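You operate a simulated robot arm through the tools that you are given. There is no shell and no other tool. Be economical: measure what you need, move in short steps, check, and stop when the job is done.

You run a simulated robot arm. Do the job below in one go: nothing can be reset, and whatever is moved stays where it is left.

JOB
Weld the last marked spot, then shut the pink welder down.
Fine: hand piece parked, welder and socket switched off, then the plug in the plug cup.

It is judged by the outcome, as a careful person would: the job done as asked, and still so three seconds after it is handed in. It fails if anything else is knocked over, pushed out of place, dropped, spilled or broken.

ROBOT AND FRAMES
A 7-joint arm with a two-finger parallel gripper on a trunk, on a base that drives. Base frame: it is fixed to the floor where the robot stands at the start and does not move with it; the origin is under the middle of the robot, x ahead of it, y to its left, z up. Readings come in mm, rad, newtons and seconds.
With the tool pointing down near the work surface it reaches from about 100 to 720 mm from the robot's upright axis, wherever it stands. Its first joint turns from -2.897 to 2.897 rad. Places, roughly: plug cup [100, 500, 500]; red clamp [600, -400, 900]; short yellow sheet (30x30x4 cm) [600, -600, 900]; switch of the welder socket [100, 300, 500]; welder heat dial [0, 300, 700]; welder switch [-200, 300, 700]; welder time dial [-200, 500, 700]; yellow clamp [700, -700, 900]. Payload 3.91 kg.
The tool frame sits at the grasp point between the pads (the TCP): z along the fingers, y along the line on which they close. The tips reach 30 mm beyond it. The gripper opens to 110 mm. The fingers are 20 mm wide and 10 mm thick; the gripper's body (48 by 112 mm) begins 55 mm behind the TCP.
Orientation is told as [roll, pitch, yaw] about the base's x, y, z axes, in that order, counted from this pose: with the fingers straight down and closing along the base's y, the tool's x points along the base's -x, its y along +y and its z along -z.

CONTROLS
- The arm moves only by the tool move_arm. Its argument "moves" is a list of rows, each a list of 6 numbers: the shift along the tool's x, y, z in m, then the turn, a rotation vector about the tool's x, y, z in rad. In form: [[dx, dy, dz, wx, wy, wz], ...]. A call has 1 to 10 rows; each row shifts and turns the commanded pose from where the row before left it, along the tool's axes as they then stand. "claw" is the gripper command, from -1 (fully open) to 1 (shut), values between in proportion, set as the call begins (left out, the last holds). Rows are played at 5 a second. More than 50 mm and 0.15 rad between two rows, or a gripper value outside its range, and nothing of the call is played. A pose out of reach is approached as far as the arm can. The call stops where the force on the tool passes 40 N (or 10 N more than at its start, if that is more) or the arm is blocked; 0.2 s more then pass. Each finger travels about 153 mm/s and halts on what it meets, pressing with about 22 N; the grip force reading is that of the motor and also rises with nothing between the fingers. The clock runs only during rows and for 0.2 s after the last one: add rows that do not move to give the fingers time. The reply holds the time, the measured pose of the TCP, the force on the tool along the base axes, the opening and the grip force, in the units named above and with some noise, with the torque about the TCP (base axes, N m) and any sound that the robot's microphone picked up.
- Cameras (640 x 400 px; columns grow to the right, rows downward): "scene" is now at [-1.6, 142.2, 1510.9]; the picture's right is [-0.12, -0.99, 0.00], its down [-0.77, 0.09, -0.63] and it looks along [0.63, -0.07, -0.78] (base axes); focal length 214 px, centre (320, 200). "wrist" rides on the gripper at [77, 7, -115] in the tool frame; the picture's right is [-0.09, 1.00, 0.00], its down [-0.80, -0.07, -0.59] and it looks along [-0.59, -0.05, 0.80] (tool axes); focal length 270 px, centre (320, 200). There is no depth. A picture from a camera that has moved, and an enlarged one, comes with that camera's place and axes in the base frame and with its lens.
- snapshot(camera): a new picture of that camera. It takes no simulated time.
- lift_body(by): slides the trunk up (or, below 0, down) by that many mm; the arm and the scene camera ride with it, the base frame stays. It gives what a move gives, with no picture.
- roll_base(legs): drives the robot by 1 to 6 legs, each [ahead, turn to the left] in mm and rad, along the robot's own axes; the way and the turn of a leg run together, so that a leg with both is an arc; at most 1500 mm and 3.142 rad a leg. The arm and the cameras ride along, it lands a little off, and it stops where it bumps. It gives what a move gives.
- turn_head(pan, tilt): turns the head with the scene camera to pan (to the left, within 2.705 rad either way) and tilt (down, from -0.506 to 1.204), counted from straight ahead of the robot. It gives what a move gives.
- inspect(camera, box): a new picture of the part [left, top, right, bottom] of that camera's present view, enlarged. It takes no simulated time.
- finish_job(): hands the job in; it is judged then, once.

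Work in short steps. Places have to be worked out from the pictures, the camera data and where the tool is seen: move nearer, look again, correct. Check each grasp and each placing, and mend what went wrong. You have 120 turns and 82 pictures in all, those below and enlarged ones among them. Open the gripper and draw the arm clear of the work before you hand the job in, unless the task says otherwise; then end with one line.

The tools are called after "Request:" by a JSON object that holds its "op" and its "data". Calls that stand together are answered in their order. move_arm: Moves the arm, as the interface text tells. Its arguments: {"type":"object","properties":{"moves":{"type":"array","items":{"type":"array","items":{"type":"number"}}},"claw":{"type":"number"}},"required":["moves"]} The other tools are called the same way: lift_body (by) slides the trunk up or down; roll_base (legs) drives the base; turn_head (pan, tilt) turns the head that bears the scene camera; snapshot (camera) takes a picture; inspect (camera, box) takes an enlarged picture of a part of a camera's view; finish_job () hands the job in.

At the start:

```text
time: 0.0
eef_pos: [365.2, 150.6, 1363.5]
orientation: [0.0, 0.0, 0.002]
ft_force: [0.8, -0.8, 0.0]
moment: [-0.01, 0.04, -0.01]
grip_width: 110.2
grasp_force: 0.0
trunk travel left (down, up): [-500.0, 110.0]
robot x, y, heading: [3.9, -0.5, -0.002]
head pan, tilt: [-0.119, 0.887]
```

scene: 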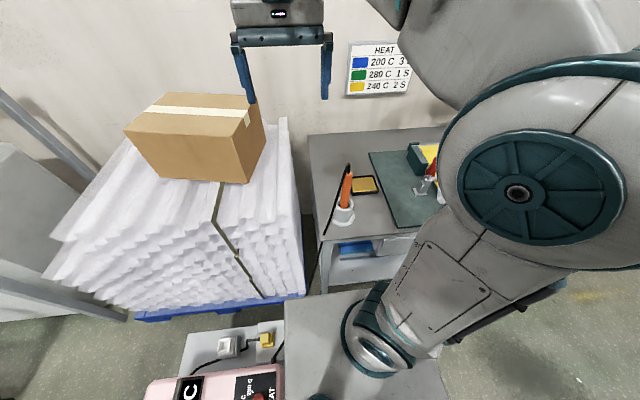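
wrist: 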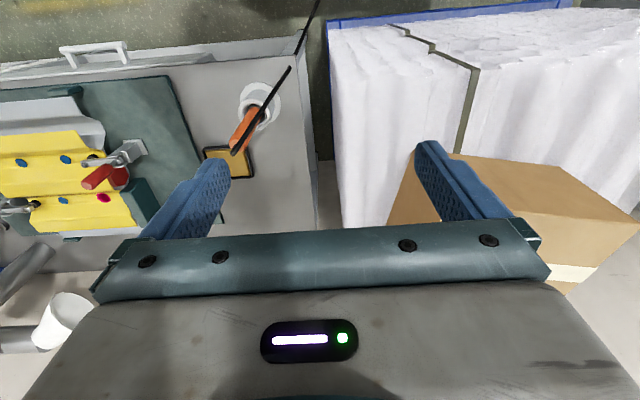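

I look closer at the chart and at the work on the table.

Request:
{"op": "inspect", "data": {"camera": "scene", "box": [340, 30, 420, 100]}}

Request:
{"op": "inspect", "data": {"camera": "wrist", "box": [0, 60, 320, 260]}}

Request:
{"op": "turn_head", "data": {"pan": 1.5, "tilt": 0.9}}

Request:
{"op": "snapshot", "data": {"camera": "scene"}}

```text
5.71 times, centred on (380, 65) of scene
camera zoom: at [-1.6, 142.2, 1510.9], right [-0.12, -0.99, 0.0], down [-0.77, 0.09, -0.63], along [0.63, -0.07, -0.78], focal length 1226 px, centre (-23, 971)
```

zoom: 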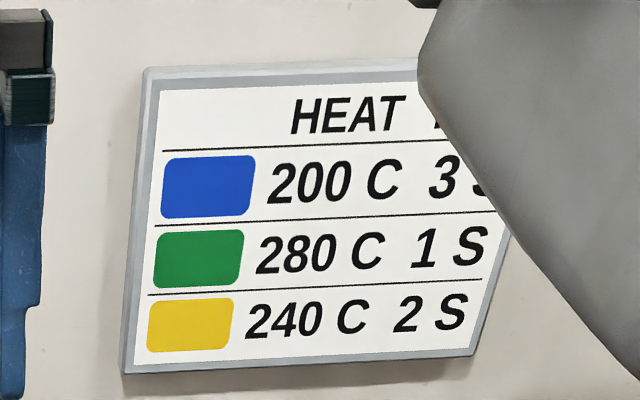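

```text
2.00 times, centred on (160, 160) of wrist
camera zoom: at [286.8, 158.0, 1478.4], right [0.09, 1.0, 0.0], down [0.8, -0.07, 0.59], along [0.59, -0.05, -0.8], focal length 541 px, centre (640, 280)
```

zoom: 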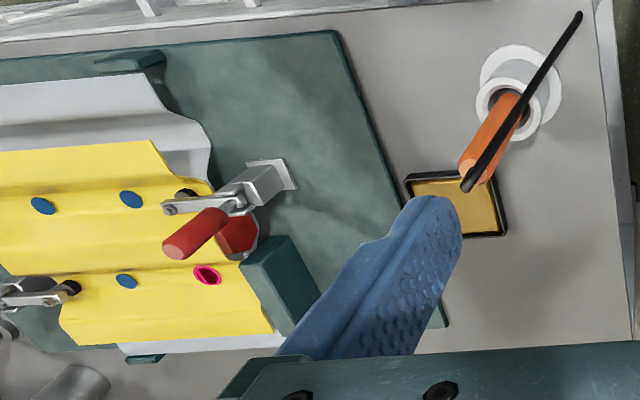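

```text
time: 1.7
eef_pos: [365.3, 151.7, 1364.0]
orientation: [0.0, -0.001, 0.0]
ft_force: [0.1, -0.5, 0.5]
moment: [0.01, 0.01, -0.03]
grip_width: 109.9
grasp_force: 0.1
trunk travel left (down, up): [-500.0, 110.0]
robot x, y, heading: [2.4, -2.7, 0.001]
head pan, tilt: [1.499, 0.901]
```

```text
77 pictures are left
camera scene: at [-71.8, 226.5, 1509.8], right [1.0, -0.07, 0.0], down [-0.06, -0.78, -0.62], along [0.04, 0.62, -0.78], focal length 214 px, centre (320, 200)
```

scene: 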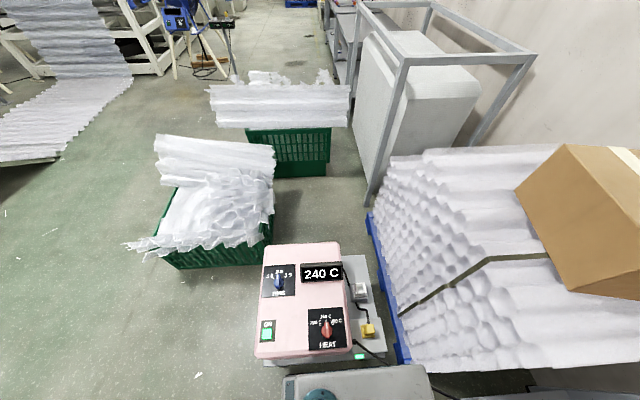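

The welder reads 240 C. I look at its panel closely, and then at the table from the head.

Request:
{"op": "inspect", "data": {"camera": "scene", "box": [240, 235, 400, 370]}}

Request:
{"op": "turn_head", "data": {"pan": -0.9, "tilt": 0.8}}

Request:
{"op": "snapshot", "data": {"camera": "scene"}}

```text
2.96 times, centred on (320, 302) of scene
camera zoom: at [-71.8, 226.5, 1509.8], right [1.0, -0.07, 0.0], down [-0.06, -0.78, -0.62], along [0.04, 0.62, -0.78], focal length 636 px, centre (320, -104)
```

zoom: 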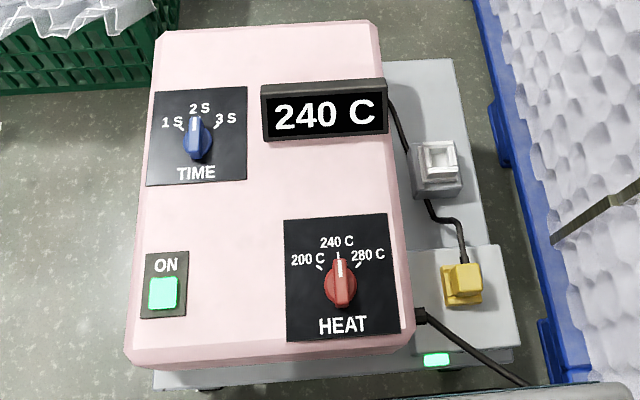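

```text
time: 3.9
eef_pos: [364.0, 151.5, 1364.3]
orientation: [0.002, 0.0, -0.001]
ft_force: [0.4, 0.3, -0.7]
moment: [0.01, 0.02, -0.04]
grip_width: 110.2
grasp_force: 0.0
trunk travel left (down, up): [-500.0, 110.0]
robot x, y, heading: [1.8, -1.1, 0.007]
head pan, tilt: [-0.901, 0.799]
```

```text
75 pictures are left
camera scene: at [-27.1, 88.0, 1517.7], right [-0.78, -0.62, 0.0], down [-0.45, 0.56, -0.7], along [0.43, -0.55, -0.72], focal length 214 px, centre (320, 200)
```

scene: 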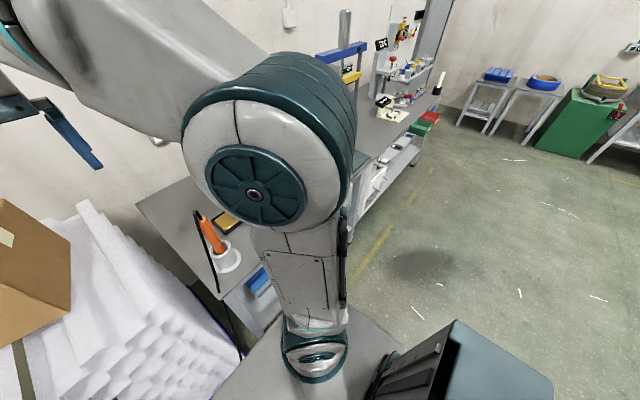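

Settings (240 C, 2 s) already match the yellow sheet. The arm blocks the head's view, so I swing the hand over the table for a better wrist view.

Request:
{"op": "move_arm", "data": {"moves": [[0, -0.05, 0, 0, 0, 0], [0, -0.05, 0, 0, 0, 0], [0, -0.05, 0, 0, 0, 0], [0, -0.05, 0, 0, 0, 0], [0, -0.05, 0, 0, 0, 0], [0, -0.05, 0, 0, 0, 0], [0, -0.05, 0, 0, 0, 0], [0, -0.05, 0, 0, 0, 0], [0, -0.05, 0, 0, 0, 0]]}}

Request:
{"op": "snapshot", "data": {"camera": "wrist"}}

Request:
{"op": "snapshot", "data": {"camera": "scene"}}

```text
time: 5.9
eef_pos: [365.2, -300.3, 1364.1]
orientation: [0.003, 0.0, -0.002]
ft_force: [-0.6, 0.8, 0.3]
moment: [0.03, 0.02, -0.01]
grip_width: 110.4
grasp_force: 0.1
trunk travel left (down, up): [-500.0, 110.0]
robot x, y, heading: [0.7, -0.7, 0.001]
head pan, tilt: [-0.901, 0.799]
```

```text
74 pictures are left
camera wrist: at [287.6, -293.0, 1478.2], right [0.09, 1.0, 0.0], down [0.8, -0.07, 0.59], along [0.59, -0.05, -0.8], focal length 270 px, centre (320, 200)
```

wrist: 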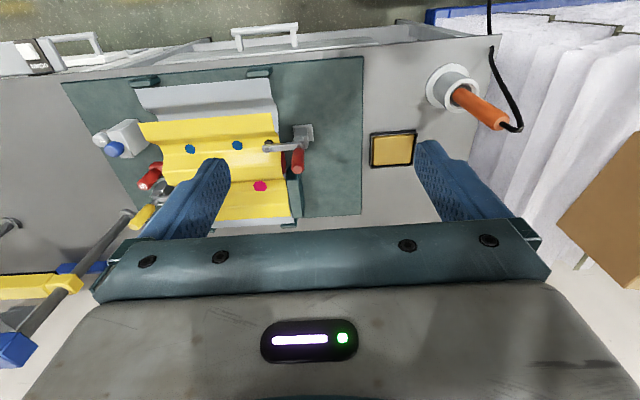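

```text
73 pictures are left
camera scene: at [-26.7, 86.4, 1517.8], right [-0.78, -0.62, 0.0], down [-0.45, 0.56, -0.7], along [0.43, -0.55, -0.72], focal length 214 px, centre (320, 200)
```

scene: 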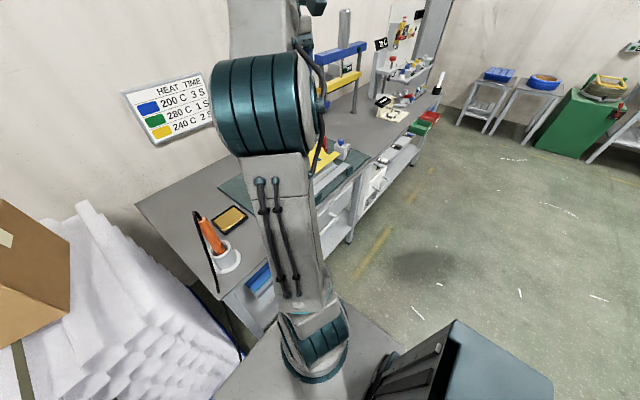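

I enlarge the sheet and the hand piece in its holder.

Request:
{"op": "inspect", "data": {"camera": "wrist", "box": [80, 60, 340, 240]}}

Request:
{"op": "inspect", "data": {"camera": "wrist", "box": [360, 50, 530, 180]}}

Request:
{"op": "inspect", "data": {"camera": "scene", "box": [170, 190, 270, 300]}}

```text
2.22 times, centred on (210, 150) of wrist
camera zoom: at [287.6, -293.0, 1478.2], right [0.09, 1.0, 0.0], down [0.8, -0.07, 0.59], along [0.59, -0.05, -0.8], focal length 601 px, centre (564, 311)
```

zoom: 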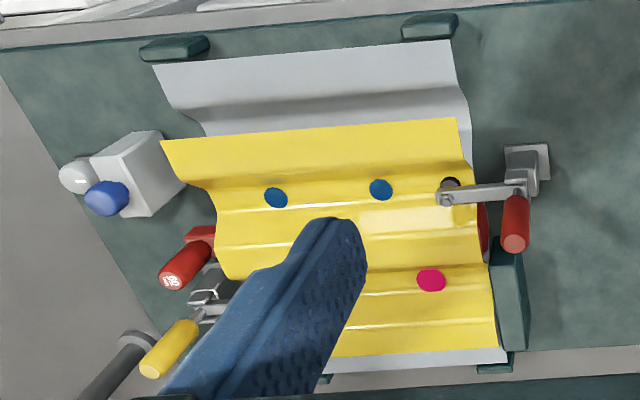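

```text
3.08 times, centred on (445, 115) of wrist
camera zoom: at [287.6, -293.0, 1478.2], right [0.09, 1.0, 0.0], down [0.8, -0.07, 0.59], along [0.59, -0.05, -0.8], focal length 832 px, centre (-65, 462)
```

zoom: 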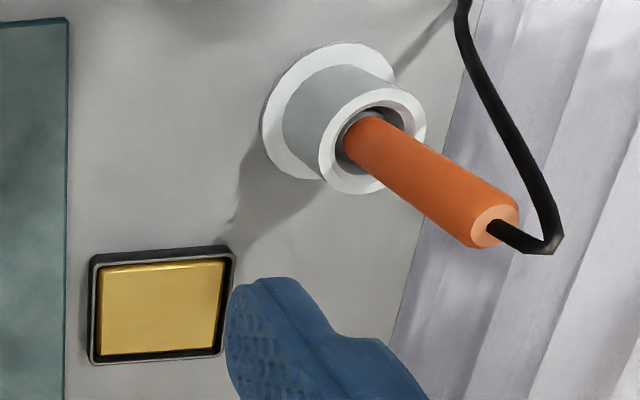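

```text
3.64 times, centred on (220, 245) of scene
camera zoom: at [-26.7, 86.4, 1517.8], right [-0.78, -0.62, 0.0], down [-0.45, 0.56, -0.7], along [0.43, -0.55, -0.72], focal length 780 px, centre (684, 36)
```

zoom: 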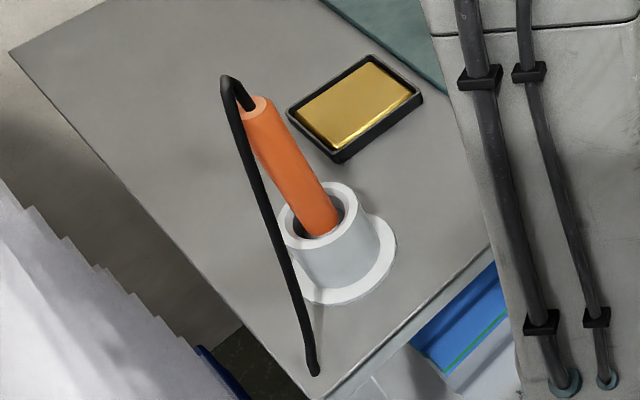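

I need to know the room round my base before driving. I look down to the right and behind.

Request:
{"op": "turn_head", "data": {"pan": -1.6, "tilt": 1.0}}

Request:
{"op": "snapshot", "data": {"camera": "scene"}}

Request:
{"op": "turn_head", "data": {"pan": 0.3, "tilt": 1.2}}

Request:
{"op": "snapshot", "data": {"camera": "scene"}}

```text
time: 7.0
eef_pos: [364.6, -297.5, 1363.4]
orientation: [0.0, 0.001, -0.002]
ft_force: [-0.5, 0.0, 0.8]
moment: [0.0, -0.01, -0.01]
grip_width: 110.0
grasp_force: 0.0
trunk travel left (down, up): [-500.0, 110.0]
robot x, y, heading: [-0.0, -4.3, -0.0]
head pan, tilt: [-1.6, 1.0]
```

```text
69 pictures are left
camera scene: at [-79.3, 81.3, 1502.6], right [-1.0, 0.03, 0.0], down [0.02, 0.84, -0.54], along [-0.02, -0.54, -0.84], focal length 214 px, centre (320, 200)
```

scene: 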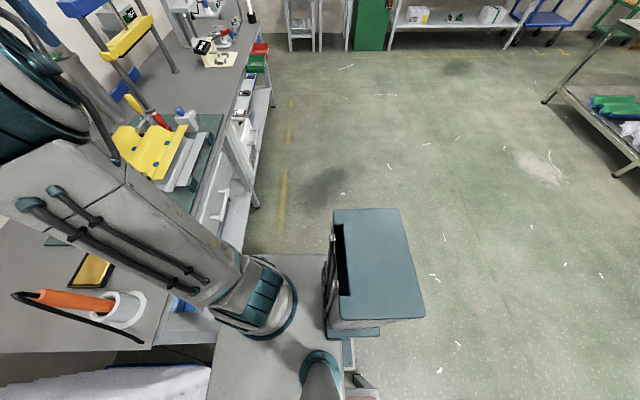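

```text
time: 8.8
eef_pos: [366.2, -298.2, 1364.7]
orientation: [-0.001, 0.0, -0.001]
ft_force: [-1.3, 0.6, -0.2]
moment: [-0.02, 0.03, 0.03]
grip_width: 109.8
grasp_force: 0.1
trunk travel left (down, up): [-500.0, 110.0]
robot x, y, heading: [1.2, 1.6, -0.001]
head pan, tilt: [0.3, 1.201]
```

```text
68 pictures are left
camera scene: at [-23.8, 167.5, 1490.0], right [0.3, -0.96, 0.0], down [-0.89, -0.28, -0.36], along [0.35, 0.11, -0.93], focal length 214 px, centre (320, 200)
```

scene: 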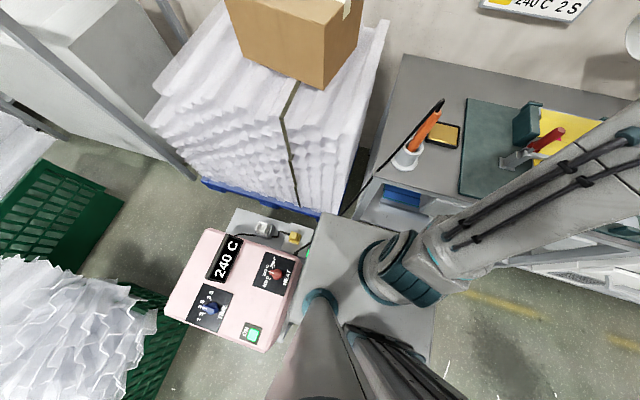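

No driving seems needed: the spot is about 0.8 m off and can be reached with a tilted tool. I move the wrist camera nearer to the sheet.

Request:
{"op": "move_arm", "data": {"moves": [[-0.03, -0.03, 0.03, 0, 0, 0], [-0.03, -0.03, 0.03, 0, 0, 0], [-0.03, -0.03, 0.03, 0, 0, 0], [-0.02, -0.02, 0.04, 0, 0, 0], [0, 0, 0.04, 0, 0, 0]], "claw": -1}}

Request:
{"op": "snapshot", "data": {"camera": "wrist"}}

```text
refused: row 1 steps farther than a row can; nothing moved
```

```text
67 pictures are left
camera wrist: at [287.5, -290.4, 1478.7], right [0.09, 1.0, 0.0], down [0.8, -0.07, 0.59], along [0.59, -0.05, -0.8], focal length 270 px, centre (320, 200)
```

wrist: 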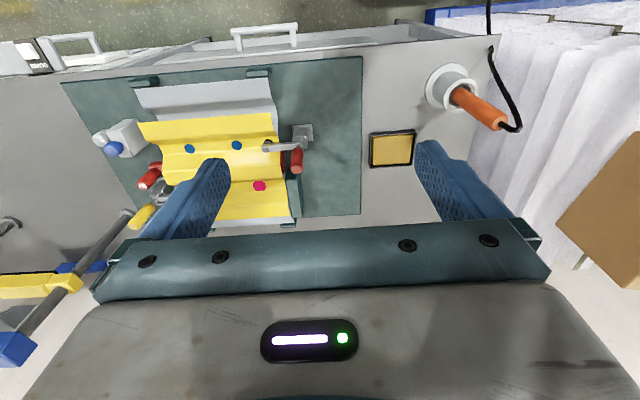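

The step was slightly too long (52 mm); I shorten it.

Request:
{"op": "move_arm", "data": {"moves": [[-0.025, -0.03, 0.03, 0, 0, 0], [-0.025, -0.03, 0.03, 0, 0, 0], [-0.025, -0.03, 0.03, 0, 0, 0], [-0.02, -0.02, 0.04, 0, 0, 0], [0, 0, 0.04, 0, 0, 0]], "claw": -1}}

Request:
{"op": "inspect", "data": {"camera": "wrist", "box": [60, 0, 380, 240]}}

```text
time: 10.0
eef_pos: [461.1, -408.6, 1193.9]
orientation: [0.001, 0.0, -0.002]
ft_force: [-0.7, 0.2, 0.4]
moment: [0.0, 0.0, -0.02]
grip_width: 110.0
grasp_force: 0.1
trunk travel left (down, up): [-500.0, 110.0]
robot x, y, heading: [0.7, -0.7, 0.001]
head pan, tilt: [0.3, 1.201]
```

```text
1.67 times, centred on (220, 120) of wrist
camera zoom: at [381.9, -402.5, 1307.7], right [0.09, 1.0, 0.0], down [0.8, -0.07, 0.59], along [0.59, -0.05, -0.8], focal length 450 px, centre (487, 333)
```

zoom: 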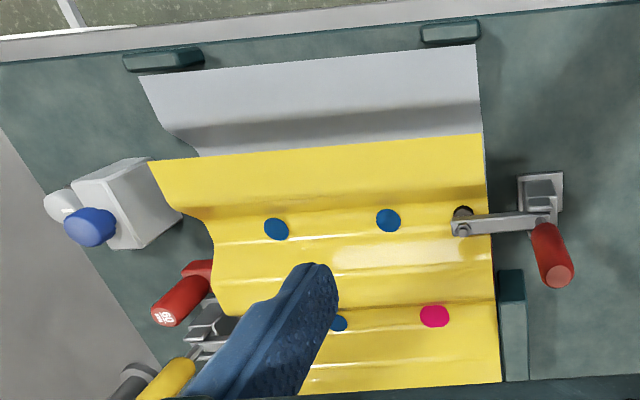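

The spot is about (690,-495,~850). Driving straight ahead 100 mm gives comfortable reach, and the gap to the table is about 200 mm. I roll slowly.

Request:
{"op": "roll_base", "data": {"legs": [[100, 0]]}}

Request:
{"op": "move_arm", "data": {"moves": [[0, -0.05, -0.01, 0, 0, 0], [0, -0.05, 0, 0, 0, 0], [0.03, -0.02, 0, 0, 0, 0]]}}

Request:
{"op": "snapshot", "data": {"camera": "wrist"}}

Request:
{"op": "inspect", "data": {"camera": "scene", "box": [360, 80, 640, 255]}}

```text
time: 11.2
eef_pos: [562.1, -409.6, 1192.9]
orientation: [0.0, 0.0, 0.001]
ft_force: [0.9, 0.3, -0.2]
moment: [0.0, 0.02, 0.0]
grip_width: 110.1
grasp_force: 0.1
trunk travel left (down, up): [-500.0, 110.0]
robot x, y, heading: [98.9, 3.9, 0.001]
head pan, tilt: [0.3, 1.201]
```

```text
refused: row 1 steps farther than a row can; nothing moved
```

```text
65 pictures are left
camera wrist: at [482.7, -402.5, 1307.7], right [0.09, 1.0, 0.0], down [0.8, -0.07, 0.59], along [0.59, -0.05, -0.8], focal length 270 px, centre (320, 200)
```

wrist: 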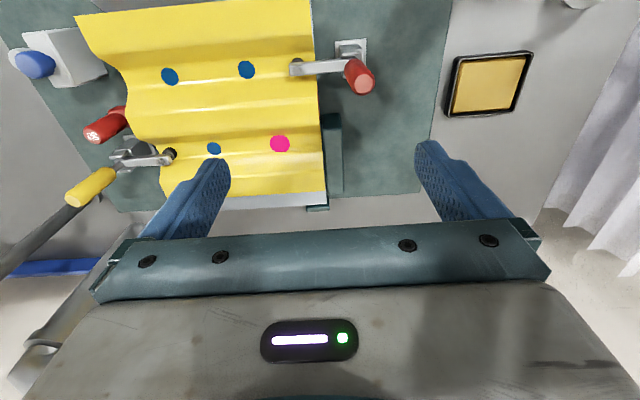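

```text
2.29 times, centred on (500, 168) of scene
camera zoom: at [77.3, 167.3, 1490.0], right [0.29, -0.96, 0.0], down [-0.89, -0.27, -0.36], along [0.35, 0.11, -0.93], focal length 490 px, centre (-91, 274)
```

zoom: 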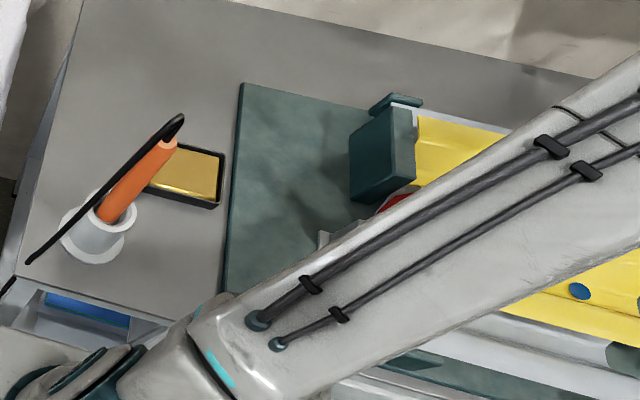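

Both clamps look closed with their pads on the sheet. The spot triangulates to about (685,-493,854). Next I bring the wrist camera to the hand piece, keeping height.

Request:
{"op": "move_arm", "data": {"moves": [[0.02, 0.045, 0, 0, 0, 0], [0.02, 0.045, 0, 0, 0, 0], [0.02, 0.045, 0, 0, 0, 0], [0.02, 0.045, 0, 0, 0, 0], [0.02, 0.045, 0, 0, 0, 0], [0.02, 0.045, 0, 0, 0, 0], [0.02, 0.045, 0, 0, 0, 0], [0.02, 0.045, 0, 0, 0, 0], [0.02, 0.045, 0, 0, 0, 0]]}}

Request:
{"op": "snapshot", "data": {"camera": "wrist"}}

Request:
{"op": "turn_head", "data": {"pan": -0.2, "tilt": 1.0}}

Request:
{"op": "snapshot", "data": {"camera": "scene"}}

```text
time: 13.2
eef_pos: [381.7, -2.4, 1194.4]
orientation: [0.001, 0.001, 0.0]
ft_force: [0.2, -0.6, -0.2]
moment: [0.0, -0.02, 0.0]
grip_width: 109.8
grasp_force: 0.1
trunk travel left (down, up): [-500.0, 110.0]
robot x, y, heading: [102.1, -2.3, 0.003]
head pan, tilt: [0.3, 1.201]
```

```text
63 pictures are left
camera wrist: at [302.8, 4.3, 1309.6], right [0.09, 1.0, 0.0], down [0.8, -0.07, 0.59], along [0.59, -0.05, -0.8], focal length 270 px, centre (320, 200)
```

wrist: 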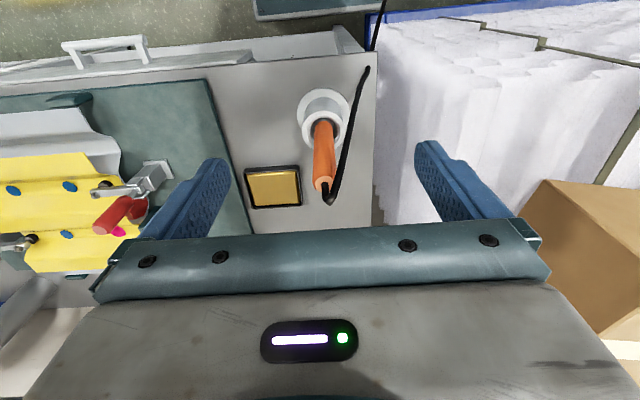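

```text
time: 14.1
eef_pos: [382.4, -4.0, 1195.2]
orientation: [-0.001, 0.0, -0.001]
ft_force: [0.2, 1.3, -1.2]
moment: [0.01, 0.02, 0.0]
grip_width: 109.9
grasp_force: 0.0
trunk travel left (down, up): [-500.0, 110.0]
robot x, y, heading: [94.9, 1.4, 0.0]
head pan, tilt: [-0.201, 1.0]
```

```text
62 pictures are left
camera scene: at [91.1, 137.3, 1502.6], right [-0.2, -0.98, 0.0], down [-0.82, 0.17, -0.54], along [0.53, -0.11, -0.84], focal length 214 px, centre (320, 200)
```

scene: 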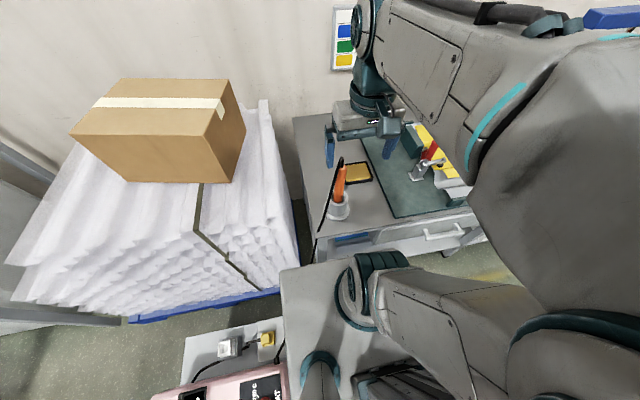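

I enlarge the hand piece in both views to triangulate its axis.

Request:
{"op": "inspect", "data": {"camera": "wrist", "box": [260, 60, 420, 220]}}

Request:
{"op": "inspect", "data": {"camera": "scene", "box": [300, 145, 400, 245]}}

```text
2.50 times, centred on (340, 140) of wrist
camera zoom: at [303.8, 3.3, 1309.5], right [0.09, 1.0, 0.0], down [0.8, -0.07, 0.59], along [0.59, -0.05, -0.8], focal length 676 px, centre (270, 350)
```

zoom: 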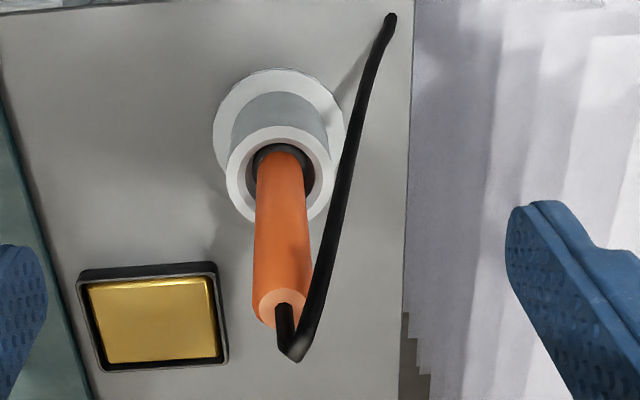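

```text
4.00 times, centred on (350, 195) of scene
camera zoom: at [91.1, 137.3, 1502.6], right [-0.2, -0.98, 0.0], down [-0.82, 0.17, -0.54], along [0.53, -0.11, -0.84], focal length 858 px, centre (200, 220)
```

zoom: 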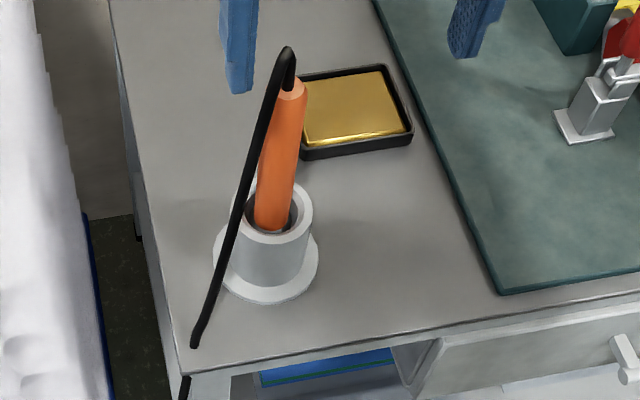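

The hand piece stands nearly upright at about (468,-5), top at z≈1053, rim at 906; its cord loops up to ≈1080 and falls toward (-x,+y). I turn the tool -45° so that the fingers straddle the cord, and move above the handle.

Request:
{"op": "move_arm", "data": {"moves": [[-0.025, 0, 0, 0, 0, 0.131], [-0.025, 0, 0, 0, 0, 0.131], [0, 0, 0, 0, 0, 0.131], [0, 0, 0, 0, 0, 0.131], [0, 0, 0, 0, 0, 0.131], [0, 0, 0, 0, 0, 0.131]]}}

Request:
{"op": "snapshot", "data": {"camera": "wrist"}}

```text
time: 15.5
eef_pos: [429.3, -6.7, 1193.2]
orientation: [0.001, -0.001, -0.789]
ft_force: [0.6, 0.8, -0.3]
moment: [0.01, 0.01, 0.0]
grip_width: 109.9
grasp_force: 0.0
trunk travel left (down, up): [-500.0, 110.0]
robot x, y, heading: [98.4, 0.1, 0.003]
head pan, tilt: [-0.201, 1.0]
```

```text
59 pictures are left
camera wrist: at [380.0, 52.7, 1308.0], right [0.77, 0.64, 0.0], down [0.51, -0.62, 0.59], along [0.38, -0.46, -0.8], focal length 270 px, centre (320, 200)
```

wrist: 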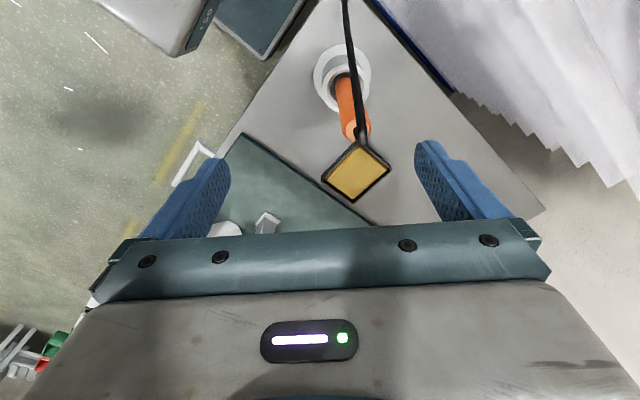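

The cord runs exactly toward the camera, between the fingers. I centre over the handle and drop to z≈1110.

Request:
{"op": "move_arm", "data": {"moves": [[-0.015, 0.016, 0, 0, 0, 0], [-0.015, 0.016, 0, 0, 0, 0], [0, 0, 0.045, 0, 0, 0], [0, 0, 0.04, 0, 0, 0]]}}

Request:
{"op": "snapshot", "data": {"camera": "wrist"}}

Request:
{"op": "inspect", "data": {"camera": "scene", "box": [290, 125, 410, 245]}}

```text
time: 16.5
eef_pos: [474.4, -6.1, 1109.8]
orientation: [0.0, -0.001, -0.787]
ft_force: [-0.4, 0.1, -0.2]
moment: [0.02, -0.01, -0.02]
grip_width: 110.0
grasp_force: 0.0
trunk travel left (down, up): [-500.0, 110.0]
robot x, y, heading: [99.0, 0.5, -0.001]
head pan, tilt: [-0.201, 1.0]
```

```text
58 pictures are left
camera wrist: at [423.2, 52.8, 1223.2], right [0.77, 0.64, 0.0], down [0.52, -0.62, 0.59], along [0.38, -0.46, -0.8], focal length 270 px, centre (320, 200)
```

wrist: 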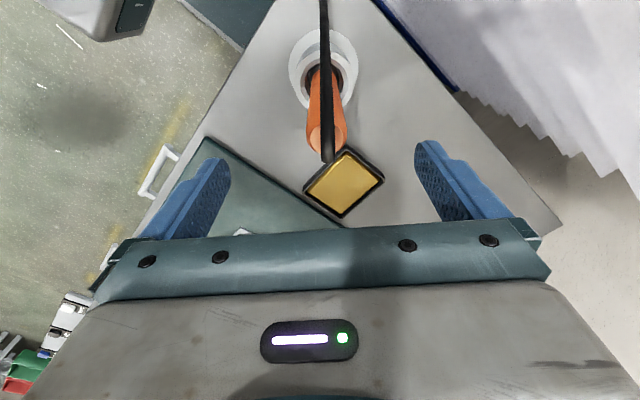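

```text
3.33 times, centred on (350, 185) of scene
camera zoom: at [91.4, 137.2, 1502.6], right [-0.2, -0.98, 0.0], down [-0.82, 0.17, -0.54], along [0.53, -0.11, -0.84], focal length 715 px, centre (220, 250)
```

zoom: 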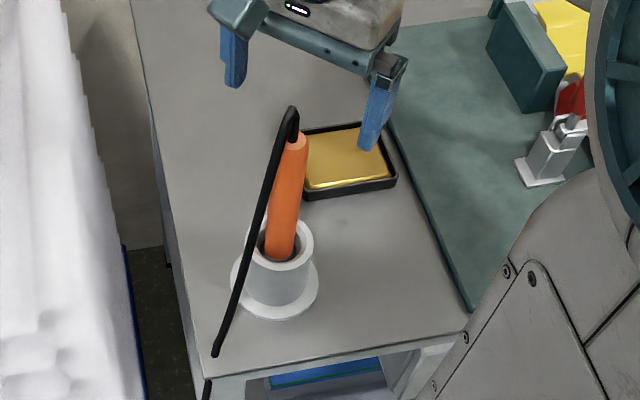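

Aligned within 3 mm. I descend to z≈1036 (palm stays above the cord loop) and check.

Request:
{"op": "move_arm", "data": {"moves": [[0, 0, 0.03, 0, 0, 0], [0, 0.002, 0.025, 0, 0, 0], [0, 0, 0.019, 0, 0, 0]]}}

Request:
{"op": "snapshot", "data": {"camera": "wrist"}}

Request:
{"op": "inspect", "data": {"camera": "scene", "box": [290, 125, 410, 245]}}

```text
time: 17.3
eef_pos: [477.1, -4.9, 1032.7]
orientation: [0.001, 0.0, -0.787]
ft_force: [0.1, -0.6, 0.0]
moment: [-0.03, -0.02, -0.02]
grip_width: 109.9
grasp_force: 0.1
trunk travel left (down, up): [-500.0, 110.0]
robot x, y, heading: [98.4, -1.5, 0.004]
head pan, tilt: [-0.201, 1.0]
```

```text
56 pictures are left
camera wrist: at [426.1, 54.5, 1148.1], right [0.77, 0.64, 0.0], down [0.52, -0.62, 0.59], along [0.38, -0.46, -0.8], focal length 270 px, centre (320, 200)
```

wrist: 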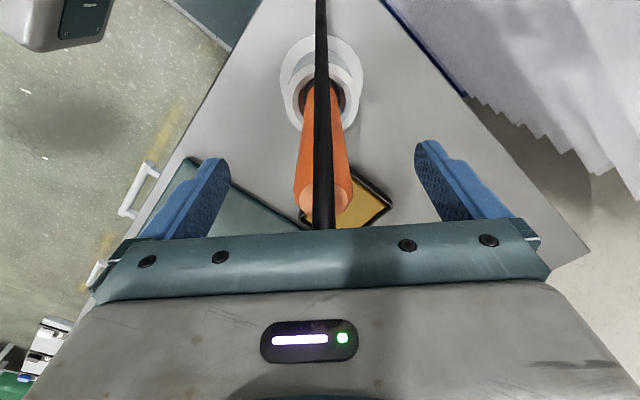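

```text
3.33 times, centred on (350, 185) of scene
camera zoom: at [91.3, 137.2, 1502.6], right [-0.2, -0.98, 0.0], down [-0.82, 0.17, -0.54], along [0.53, -0.11, -0.84], focal length 715 px, centre (220, 250)
```

zoom: 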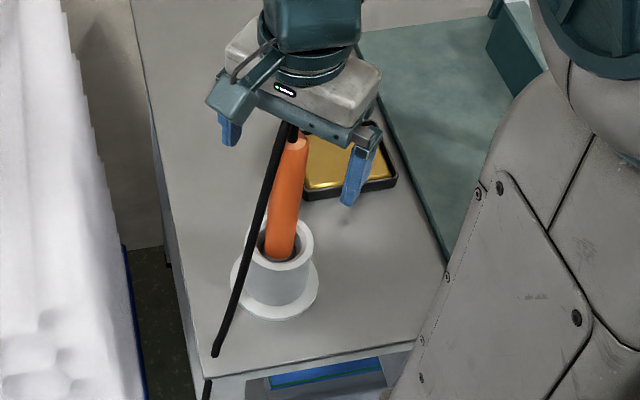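

The handle top sits about 10 mm above the TCP, so the pads overlap some 40 mm of it. I close.

Request:
{"op": "move_arm", "data": {"moves": [[0, 0, 0.004, 0, 0, 0], [0, 0, 0, 0, 0, 0], [0, 0, 0, 0, 0, 0], [0, 0, 0, 0, 0, 0]], "claw": 1}}

Request:
{"op": "snapshot", "data": {"camera": "wrist"}}

```text
time: 18.3
eef_pos: [476.0, -5.4, 1031.0]
orientation: [0.001, 0.001, -0.786]
ft_force: [0.2, -0.3, 0.8]
moment: [0.05, -0.08, -0.01]
grip_width: 29.7
grasp_force: 22.0
trunk travel left (down, up): [-500.0, 110.0]
robot x, y, heading: [101.0, 1.4, -0.001]
head pan, tilt: [-0.201, 1.0]
```

```text
54 pictures are left
camera wrist: at [425.6, 54.7, 1144.6], right [0.77, 0.64, 0.0], down [0.52, -0.62, 0.59], along [0.38, -0.46, -0.8], focal length 270 px, centre (320, 200)
```

wrist: 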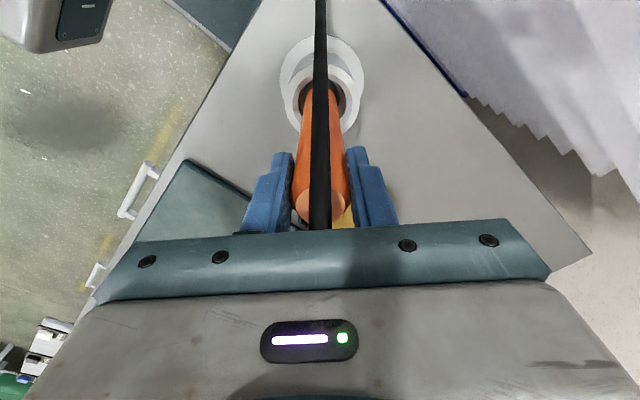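

Gripped at 29.7 mm. I lift along the handle's slight lean.

Request:
{"op": "move_arm", "data": {"moves": [[-0.002, 0, -0.03, 0, 0, 0], [-0.002, 0, -0.03, 0, 0, 0], [-0.002, 0, -0.03, 0, 0, 0], [0, 0, -0.04, 0, 0, 0], [0, 0, -0.04, 0, 0, 0]]}}

Request:
{"op": "snapshot", "data": {"camera": "wrist"}}

Request:
{"op": "inspect", "data": {"camera": "scene", "box": [270, 85, 430, 245]}}

```text
time: 19.5
eef_pos: [480.1, -6.5, 1200.4]
orientation: [0.001, 0.001, -0.788]
ft_force: [-0.1, 0.2, -2.8]
moment: [0.0, -0.01, -0.01]
grip_width: 29.7
grasp_force: 22.2
trunk travel left (down, up): [-500.0, 110.0]
robot x, y, heading: [99.8, -0.0, -0.004]
head pan, tilt: [-0.201, 1.0]
```

```text
53 pictures are left
camera wrist: at [428.7, 52.4, 1314.2], right [0.77, 0.64, 0.0], down [0.52, -0.62, 0.59], along [0.38, -0.46, -0.8], focal length 270 px, centre (320, 200)
```

wrist: 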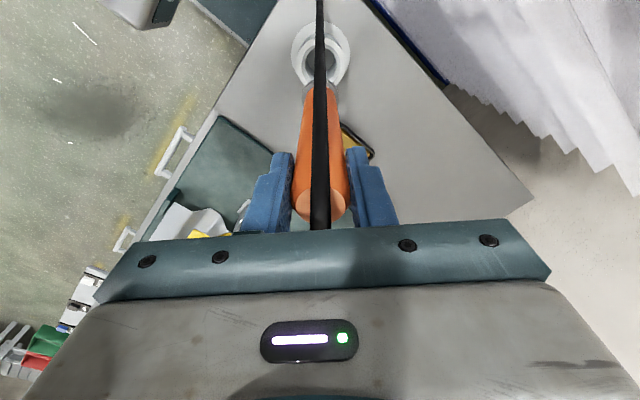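

```text
2.50 times, centred on (350, 165) of scene
camera zoom: at [91.2, 137.2, 1502.6], right [-0.2, -0.98, 0.0], down [-0.82, 0.17, -0.54], along [0.53, -0.11, -0.84], focal length 536 px, centre (245, 288)
```

zoom: 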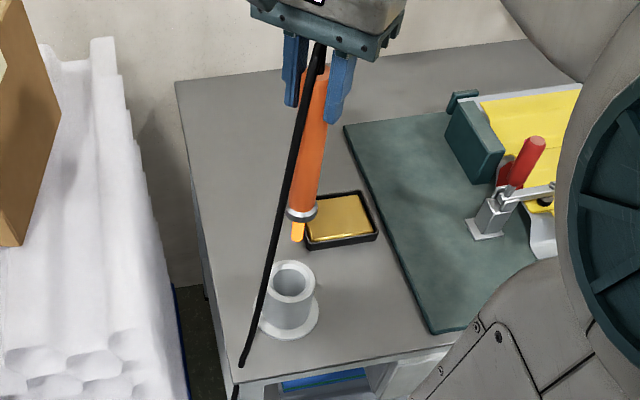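

The hand piece came out cleanly; its tip is ≈230 mm below the TCP. The red clamp's handle reaches ≈1010, so I raise the trunk 100 mm before crossing.

Request:
{"op": "lift_body", "data": {"by": 100}}

Request:
{"op": "move_arm", "data": {"moves": [[0.047, 0.0, 0, 0, 0, 0], [0, 0, 0, 0, 0, 0]]}}

Request:
{"op": "inspect", "data": {"camera": "scene", "box": [270, 85, 430, 245]}}

```text
time: 20.8
eef_pos: [479.7, -7.3, 1299.8]
orientation: [0.001, -0.001, -0.787]
ft_force: [0.2, -1.1, -2.8]
moment: [-0.02, 0.04, -0.02]
grip_width: 29.7
grasp_force: 21.5
trunk travel left (down, up): [-600.0, 10.0]
robot x, y, heading: [98.6, -1.2, 0.001]
head pan, tilt: [-0.201, 1.0]
```

```text
time: 21.4
eef_pos: [446.9, 24.9, 1298.1]
orientation: [-0.003, 0.0, -0.787]
ft_force: [0.1, 0.1, -2.6]
moment: [0.01, 0.01, -0.02]
grip_width: 29.7
grasp_force: 21.8
trunk travel left (down, up): [-600.0, 10.0]
robot x, y, heading: [102.4, -0.7, -0.003]
head pan, tilt: [-0.201, 1.0]
```

```text
2.50 times, centred on (350, 165) of scene
camera zoom: at [92.2, 136.8, 1602.6], right [-0.2, -0.98, 0.0], down [-0.82, 0.17, -0.54], along [0.53, -0.11, -0.84], focal length 536 px, centre (245, 288)
```

zoom: 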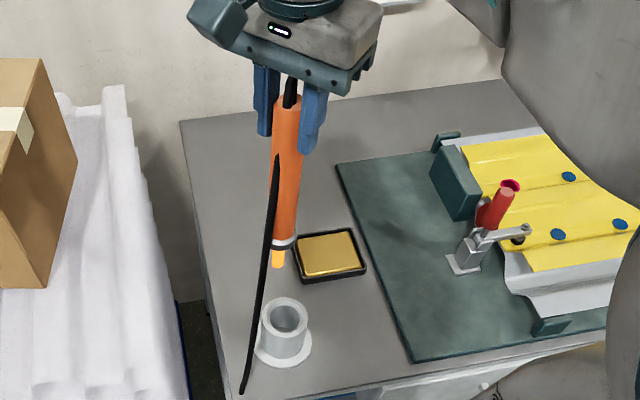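

Clear above everything, so I carry the hand piece across toward the spot at this height.

Request:
{"op": "move_arm", "data": {"moves": [[-0.0445, -0.0162, 0, 0, 0, 0], [-0.0445, -0.0162, 0, 0, 0, 0], [-0.0445, -0.0162, 0, 0, 0, 0], [-0.0445, -0.0162, 0, 0, 0, 0], [-0.0445, -0.0162, 0, 0, 0, 0], [-0.0445, -0.0162, 0, 0, 0, 0], [-0.0445, -0.0162, 0, 0, 0, 0], [-0.0445, -0.0162, 0, 0, 0, 0], [-0.0445, -0.0162, 0, 0, 0, 0], [-0.0445, -0.0162, 0, 0, 0, 0]]}}

Request:
{"op": "snapshot", "data": {"camera": "wrist"}}

Request:
{"op": "snapshot", "data": {"camera": "scene"}}

```text
time: 23.6
eef_pos: [649.6, -406.5, 1294.8]
orientation: [0.001, 0.006, -0.789]
ft_force: [1.3, -0.5, -3.1]
moment: [0.01, 0.01, 0.0]
grip_width: 29.8
grasp_force: 21.8
trunk travel left (down, up): [-600.0, 10.0]
robot x, y, heading: [102.2, -2.7, 0.004]
head pan, tilt: [-0.201, 1.0]
```

```text
50 pictures are left
camera wrist: at [598.0, -348.3, 1410.9], right [0.77, 0.64, 0.0], down [0.52, -0.62, 0.59], along [0.38, -0.45, -0.81], focal length 270 px, centre (320, 200)
```

wrist: 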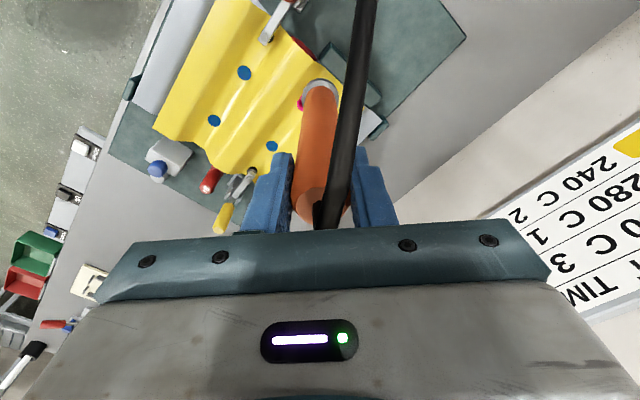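

```text
49 pictures are left
camera scene: at [93.5, 133.6, 1603.0], right [-0.2, -0.98, 0.0], down [-0.82, 0.17, -0.54], along [0.53, -0.11, -0.84], focal length 214 px, centre (320, 200)
```

scene: 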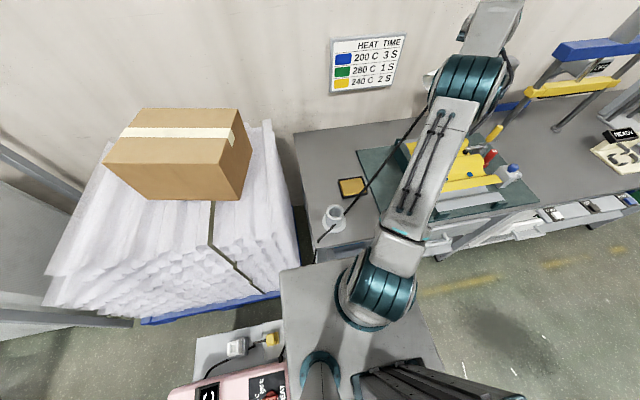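

The cord pays out fine. The tip works out at TCP+(4,-4,-230); the spot (≈36 mm across) lies at (685,-493,854). I move over it and come down to tip ≈60 mm above.

Request:
{"op": "move_arm", "data": {"moves": [[-0.0404, -0.018, 0.01, 0, 0, 0], [-0.0403, -0.018, 0.01, 0, 0, 0], [0, 0, 0.04, 0, 0, 0], [0, 0, 0.04, 0, 0, 0], [0, 0, 0.04, 0, 0, 0], [0, 0, 0, 0, 0, 0]]}}

Request:
{"op": "snapshot", "data": {"camera": "wrist"}}

```text
time: 25.0
eef_pos: [647.7, -445.7, 1146.4]
orientation: [-0.002, 0.0, -0.787]
ft_force: [-1.1, 0.2, -3.1]
moment: [0.0, -0.02, 0.03]
grip_width: 29.5
grasp_force: 21.6
out of reach, approached as far as the arm can: row 1, 2
trunk travel left (down, up): [-600.0, 10.0]
robot x, y, heading: [103.5, -2.4, 0.0]
head pan, tilt: [-0.201, 1.0]
```

```text
48 pictures are left
camera wrist: at [597.2, -386.0, 1261.0], right [0.77, 0.64, 0.0], down [0.52, -0.62, 0.59], along [0.38, -0.46, -0.8], focal length 270 px, centre (320, 200)
```

wrist: 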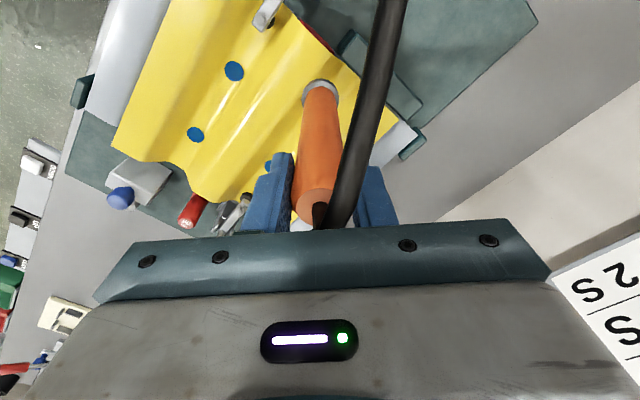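

The reach ends about 50 mm short here. I roll ahead another 50 mm (tip ≈60 mm above the sheet, path clear).

Request:
{"op": "roll_base", "data": {"legs": [[55, 0]]}}

Request:
{"op": "snapshot", "data": {"camera": "scene"}}

```text
time: 25.9
eef_pos: [665.2, -440.7, 1146.2]
orientation: [0.001, 0.003, -0.775]
ft_force: [1.0, 0.2, -2.2]
moment: [-0.02, 0.01, 0.01]
grip_width: 29.8
grasp_force: 22.1
trunk travel left (down, up): [-600.0, 10.0]
robot x, y, heading: [113.0, -3.6, 0.01]
head pan, tilt: [-0.201, 1.0]
stopped in leg 1: the robot was blocked; the commanded pose is now the measured one
```

```text
47 pictures are left
camera scene: at [101.9, 133.2, 1602.6], right [-0.19, -0.98, 0.0], down [-0.83, 0.16, -0.54], along [0.53, -0.1, -0.84], focal length 214 px, centre (320, 200)
```

scene: 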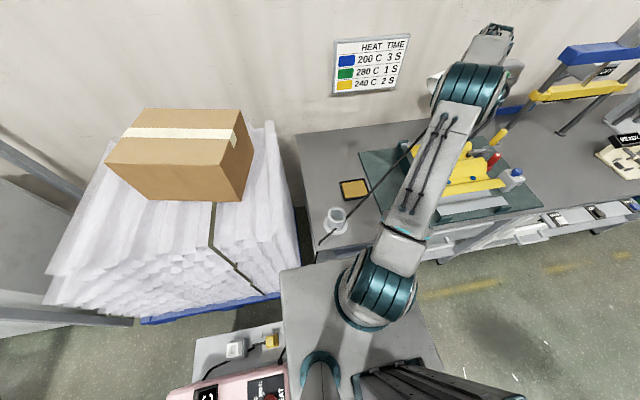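

The base touched something after about 13 mm; the scene looks unchanged. I back off 5 mm and try the rest of the reach with the arm, lower down.

Request:
{"op": "roll_base", "data": {"legs": [[-6, 0]]}}

Request:
{"op": "move_arm", "data": {"moves": [[-0.012, -0.006, 0.01, 0, 0, 0], [-0.012, -0.006, 0.01, 0, 0, 0], [-0.012, -0.006, 0, 0, 0, 0], [-0.012, -0.007, 0, 0, 0, 0], [0, 0, 0, 0, 0, 0]]}}

```text
time: 26.6
eef_pos: [660.0, -441.5, 1144.6]
orientation: [0.002, 0.001, -0.775]
ft_force: [-0.8, 0.1, -2.5]
moment: [0.03, -0.03, -0.01]
grip_width: 29.8
grasp_force: 22.1
trunk travel left (down, up): [-600.0, 10.0]
robot x, y, heading: [103.7, -2.6, 0.013]
head pan, tilt: [-0.201, 1.0]
```

```text
time: 27.8
eef_pos: [677.7, -492.9, 1125.2]
orientation: [0.0, 0.003, -0.774]
ft_force: [0.0, 0.4, -3.3]
moment: [-0.01, -0.02, -0.03]
grip_width: 29.7
grasp_force: 21.6
trunk travel left (down, up): [-600.0, 10.0]
robot x, y, heading: [110.2, -5.0, 0.015]
head pan, tilt: [-0.201, 1.0]
```

It reached (678,-493), tip ≈40 mm above the sheet. I look at the tip region.

Request:
{"op": "inspect", "data": {"camera": "wrist", "box": [220, 30, 420, 190]}}

Request:
{"op": "inspect", "data": {"camera": "scene", "box": [380, 60, 540, 220]}}

```text
2.50 times, centred on (320, 110) of wrist
camera zoom: at [626.7, -435.3, 1240.7], right [0.76, 0.65, 0.0], down [0.52, -0.61, 0.59], along [0.39, -0.45, -0.81], focal length 676 px, centre (320, 425)
```

zoom: 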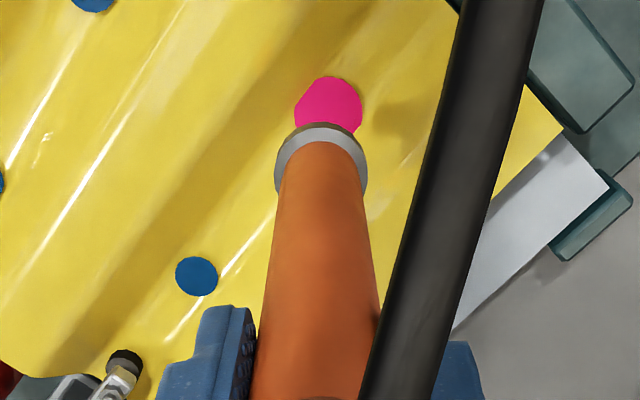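

```text
2.50 times, centred on (460, 140) of scene
camera zoom: at [96.4, 133.3, 1602.6], right [-0.19, -0.98, 0.0], down [-0.83, 0.16, -0.54], along [0.53, -0.1, -0.84], focal length 536 px, centre (-30, 350)
```

zoom: 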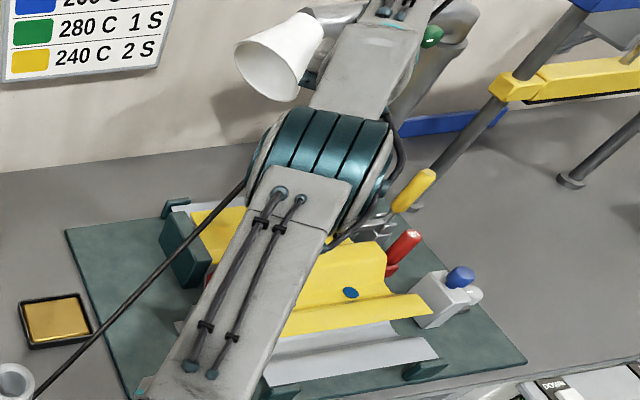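

Spot ≈(682,-491). I shift by about +4 mm in tool x and y to put the tip on it and lower 22 mm.

Request:
{"op": "move_arm", "data": {"moves": [[0.0037, 0.0044, 0, 0, 0, 0], [0, 0, 0.011, 0, 0, 0], [0, 0, 0.011, 0, 0, 0], [0, 0, 0, 0, 0, 0]]}}

Request:
{"op": "inspect", "data": {"camera": "wrist", "box": [220, 30, 420, 190]}}

```text
time: 28.8
eef_pos: [677.6, -486.7, 1103.3]
orientation: [0.001, 0.0, -0.774]
ft_force: [-0.6, 0.3, -2.8]
moment: [0.0, 0.02, 0.02]
grip_width: 29.8
grasp_force: 21.8
trunk travel left (down, up): [-600.0, 10.0]
robot x, y, heading: [105.1, -3.8, 0.007]
head pan, tilt: [-0.201, 1.0]
```

```text
2.50 times, centred on (320, 110) of wrist
camera zoom: at [626.4, -428.9, 1217.9], right [0.76, 0.65, 0.0], down [0.52, -0.61, 0.59], along [0.39, -0.45, -0.81], focal length 676 px, centre (320, 425)
```

zoom: 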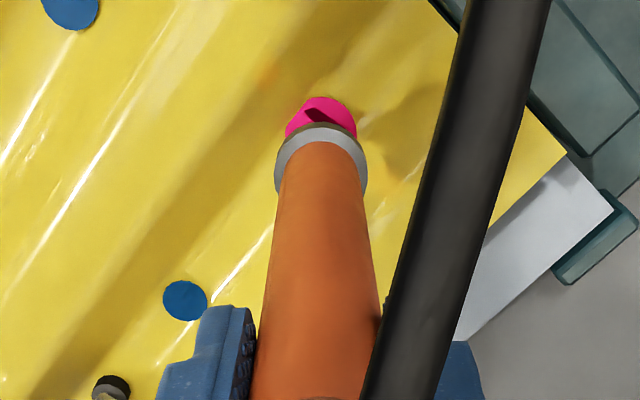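

The tip's shadow falls within the spot. I descend slowly for contact.

Request:
{"op": "move_arm", "data": {"moves": [[0, 0, 0.003, 0, 0, 0], [0, 0, 0.003, 0, 0, 0], [0, 0, 0.003, 0, 0, 0], [0, 0, 0.003, 0, 0, 0]]}}

Request:
{"op": "inspect", "data": {"camera": "wrist", "box": [260, 50, 380, 146]}}

```text
time: 29.8
eef_pos: [677.5, -487.6, 1091.9]
orientation: [0.0, 0.001, -0.776]
ft_force: [-0.5, 0.3, -2.9]
moment: [-0.02, 0.01, 0.02]
grip_width: 29.6
grasp_force: 21.8
trunk travel left (down, up): [-600.0, 10.0]
robot x, y, heading: [105.1, -3.9, 0.011]
head pan, tilt: [-0.201, 1.0]
```

```text
4.17 times, centred on (320, 98) of wrist
camera zoom: at [626.1, -428.8, 1206.1], right [0.76, 0.65, 0.0], down [0.52, -0.61, 0.59], along [0.39, -0.45, -0.81], focal length 1126 px, centre (320, 625)
```

zoom: 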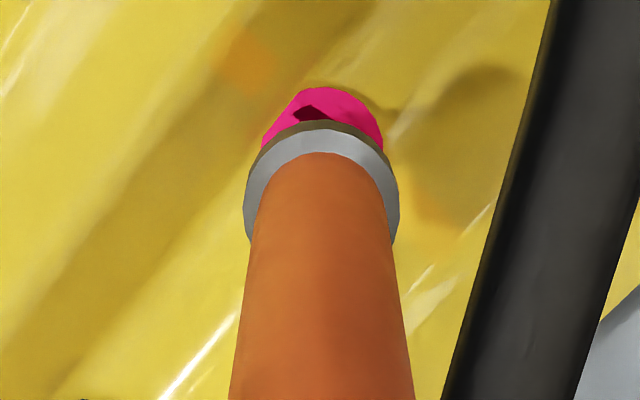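

Converging well; I continue down in 2 mm rows.

Request:
{"op": "move_arm", "data": {"moves": [[0, 0, 0.002, 0, 0, 0], [0, 0, 0.002, 0, 0, 0], [0, 0, 0.002, 0, 0, 0]]}}

```text
time: 30.6
eef_pos: [676.8, -487.3, 1084.4]
orientation: [0.002, 0.001, -0.774]
ft_force: [0.2, 0.2, -3.0]
moment: [0.0, 0.03, -0.01]
grip_width: 29.8
grasp_force: 22.0
trunk travel left (down, up): [-600.0, 10.0]
robot x, y, heading: [106.1, -1.9, 0.015]
head pan, tilt: [-0.201, 1.0]
```

Still no contact; I go single small steps so that the dwell time stays known.

Request:
{"op": "move_arm", "data": {"moves": [[0, 0, 0.002, 0, 0, 0]]}}

```text
time: 31.0
eef_pos: [676.4, -487.5, 1083.0]
orientation: [0.0, 0.001, -0.775]
ft_force: [-1.1, 0.3, -2.9]
moment: [0.02, 0.02, 0.0]
grip_width: 29.8
grasp_force: 21.8
trunk travel left (down, up): [-600.0, 10.0]
robot x, y, heading: [102.6, -4.4, 0.015]
head pan, tilt: [-0.201, 1.0]
```

Request:
{"op": "move_arm", "data": {"moves": [[0, 0, 0.003, 0, 0, 0]]}}

Request:
{"op": "inspect", "data": {"camera": "wrist", "box": [260, 50, 380, 146]}}

```text
time: 31.4
eef_pos: [676.6, -487.2, 1081.5]
orientation: [-0.002, -0.002, -0.774]
ft_force: [-1.7, 0.2, 4.2]
moment: [0.04, 0.21, -0.03]
grip_width: 29.8
grasp_force: 22.1
trunk travel left (down, up): [-600.0, 10.0]
robot x, y, heading: [106.9, -4.0, 0.011]
head pan, tilt: [-0.201, 1.0]
```

```text
4.17 times, centred on (320, 98) of wrist
camera zoom: at [625.0, -427.9, 1196.4], right [0.76, 0.65, 0.0], down [0.52, -0.61, 0.6], along [0.39, -0.45, -0.8], focal length 1126 px, centre (320, 625)
```

zoom: 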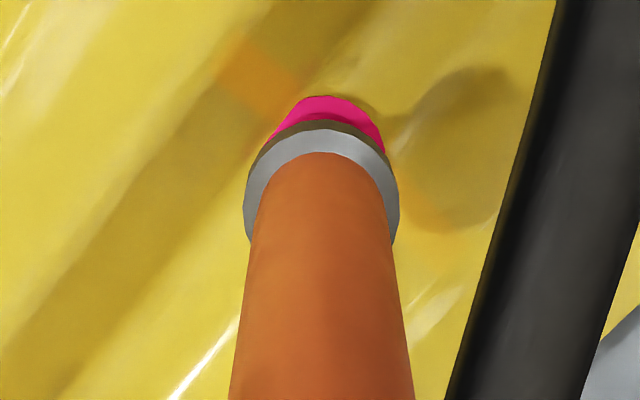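

Contact: Fz changed by about 7 N near t≈31.1. I hold still to about 33.0 s and listen.

Request:
{"op": "move_arm", "data": {"moves": [[0, 0, 0.0005, 0, 0, 0], [0, 0, 0, 0, 0, 0], [0, 0, 0, 0, 0, 0], [0, 0, 0, 0, 0, 0], [0, 0, 0, 0, 0, 0], [0, 0, 0, 0, 0, 0], [0, 0, 0, 0, 0, 0]]}}

```text
time: 33.0
eef_pos: [676.1, -487.1, 1081.8]
orientation: [0.001, -0.001, -0.776]
ft_force: [1.6, -0.7, 13.2]
moment: [-0.08, -0.35, -0.01]
grip_width: 29.8
grasp_force: 21.7
trunk travel left (down, up): [-600.0, 10.0]
robot x, y, heading: [108.5, -4.6, 0.009]
head pan, tilt: [-0.201, 1.0]
```

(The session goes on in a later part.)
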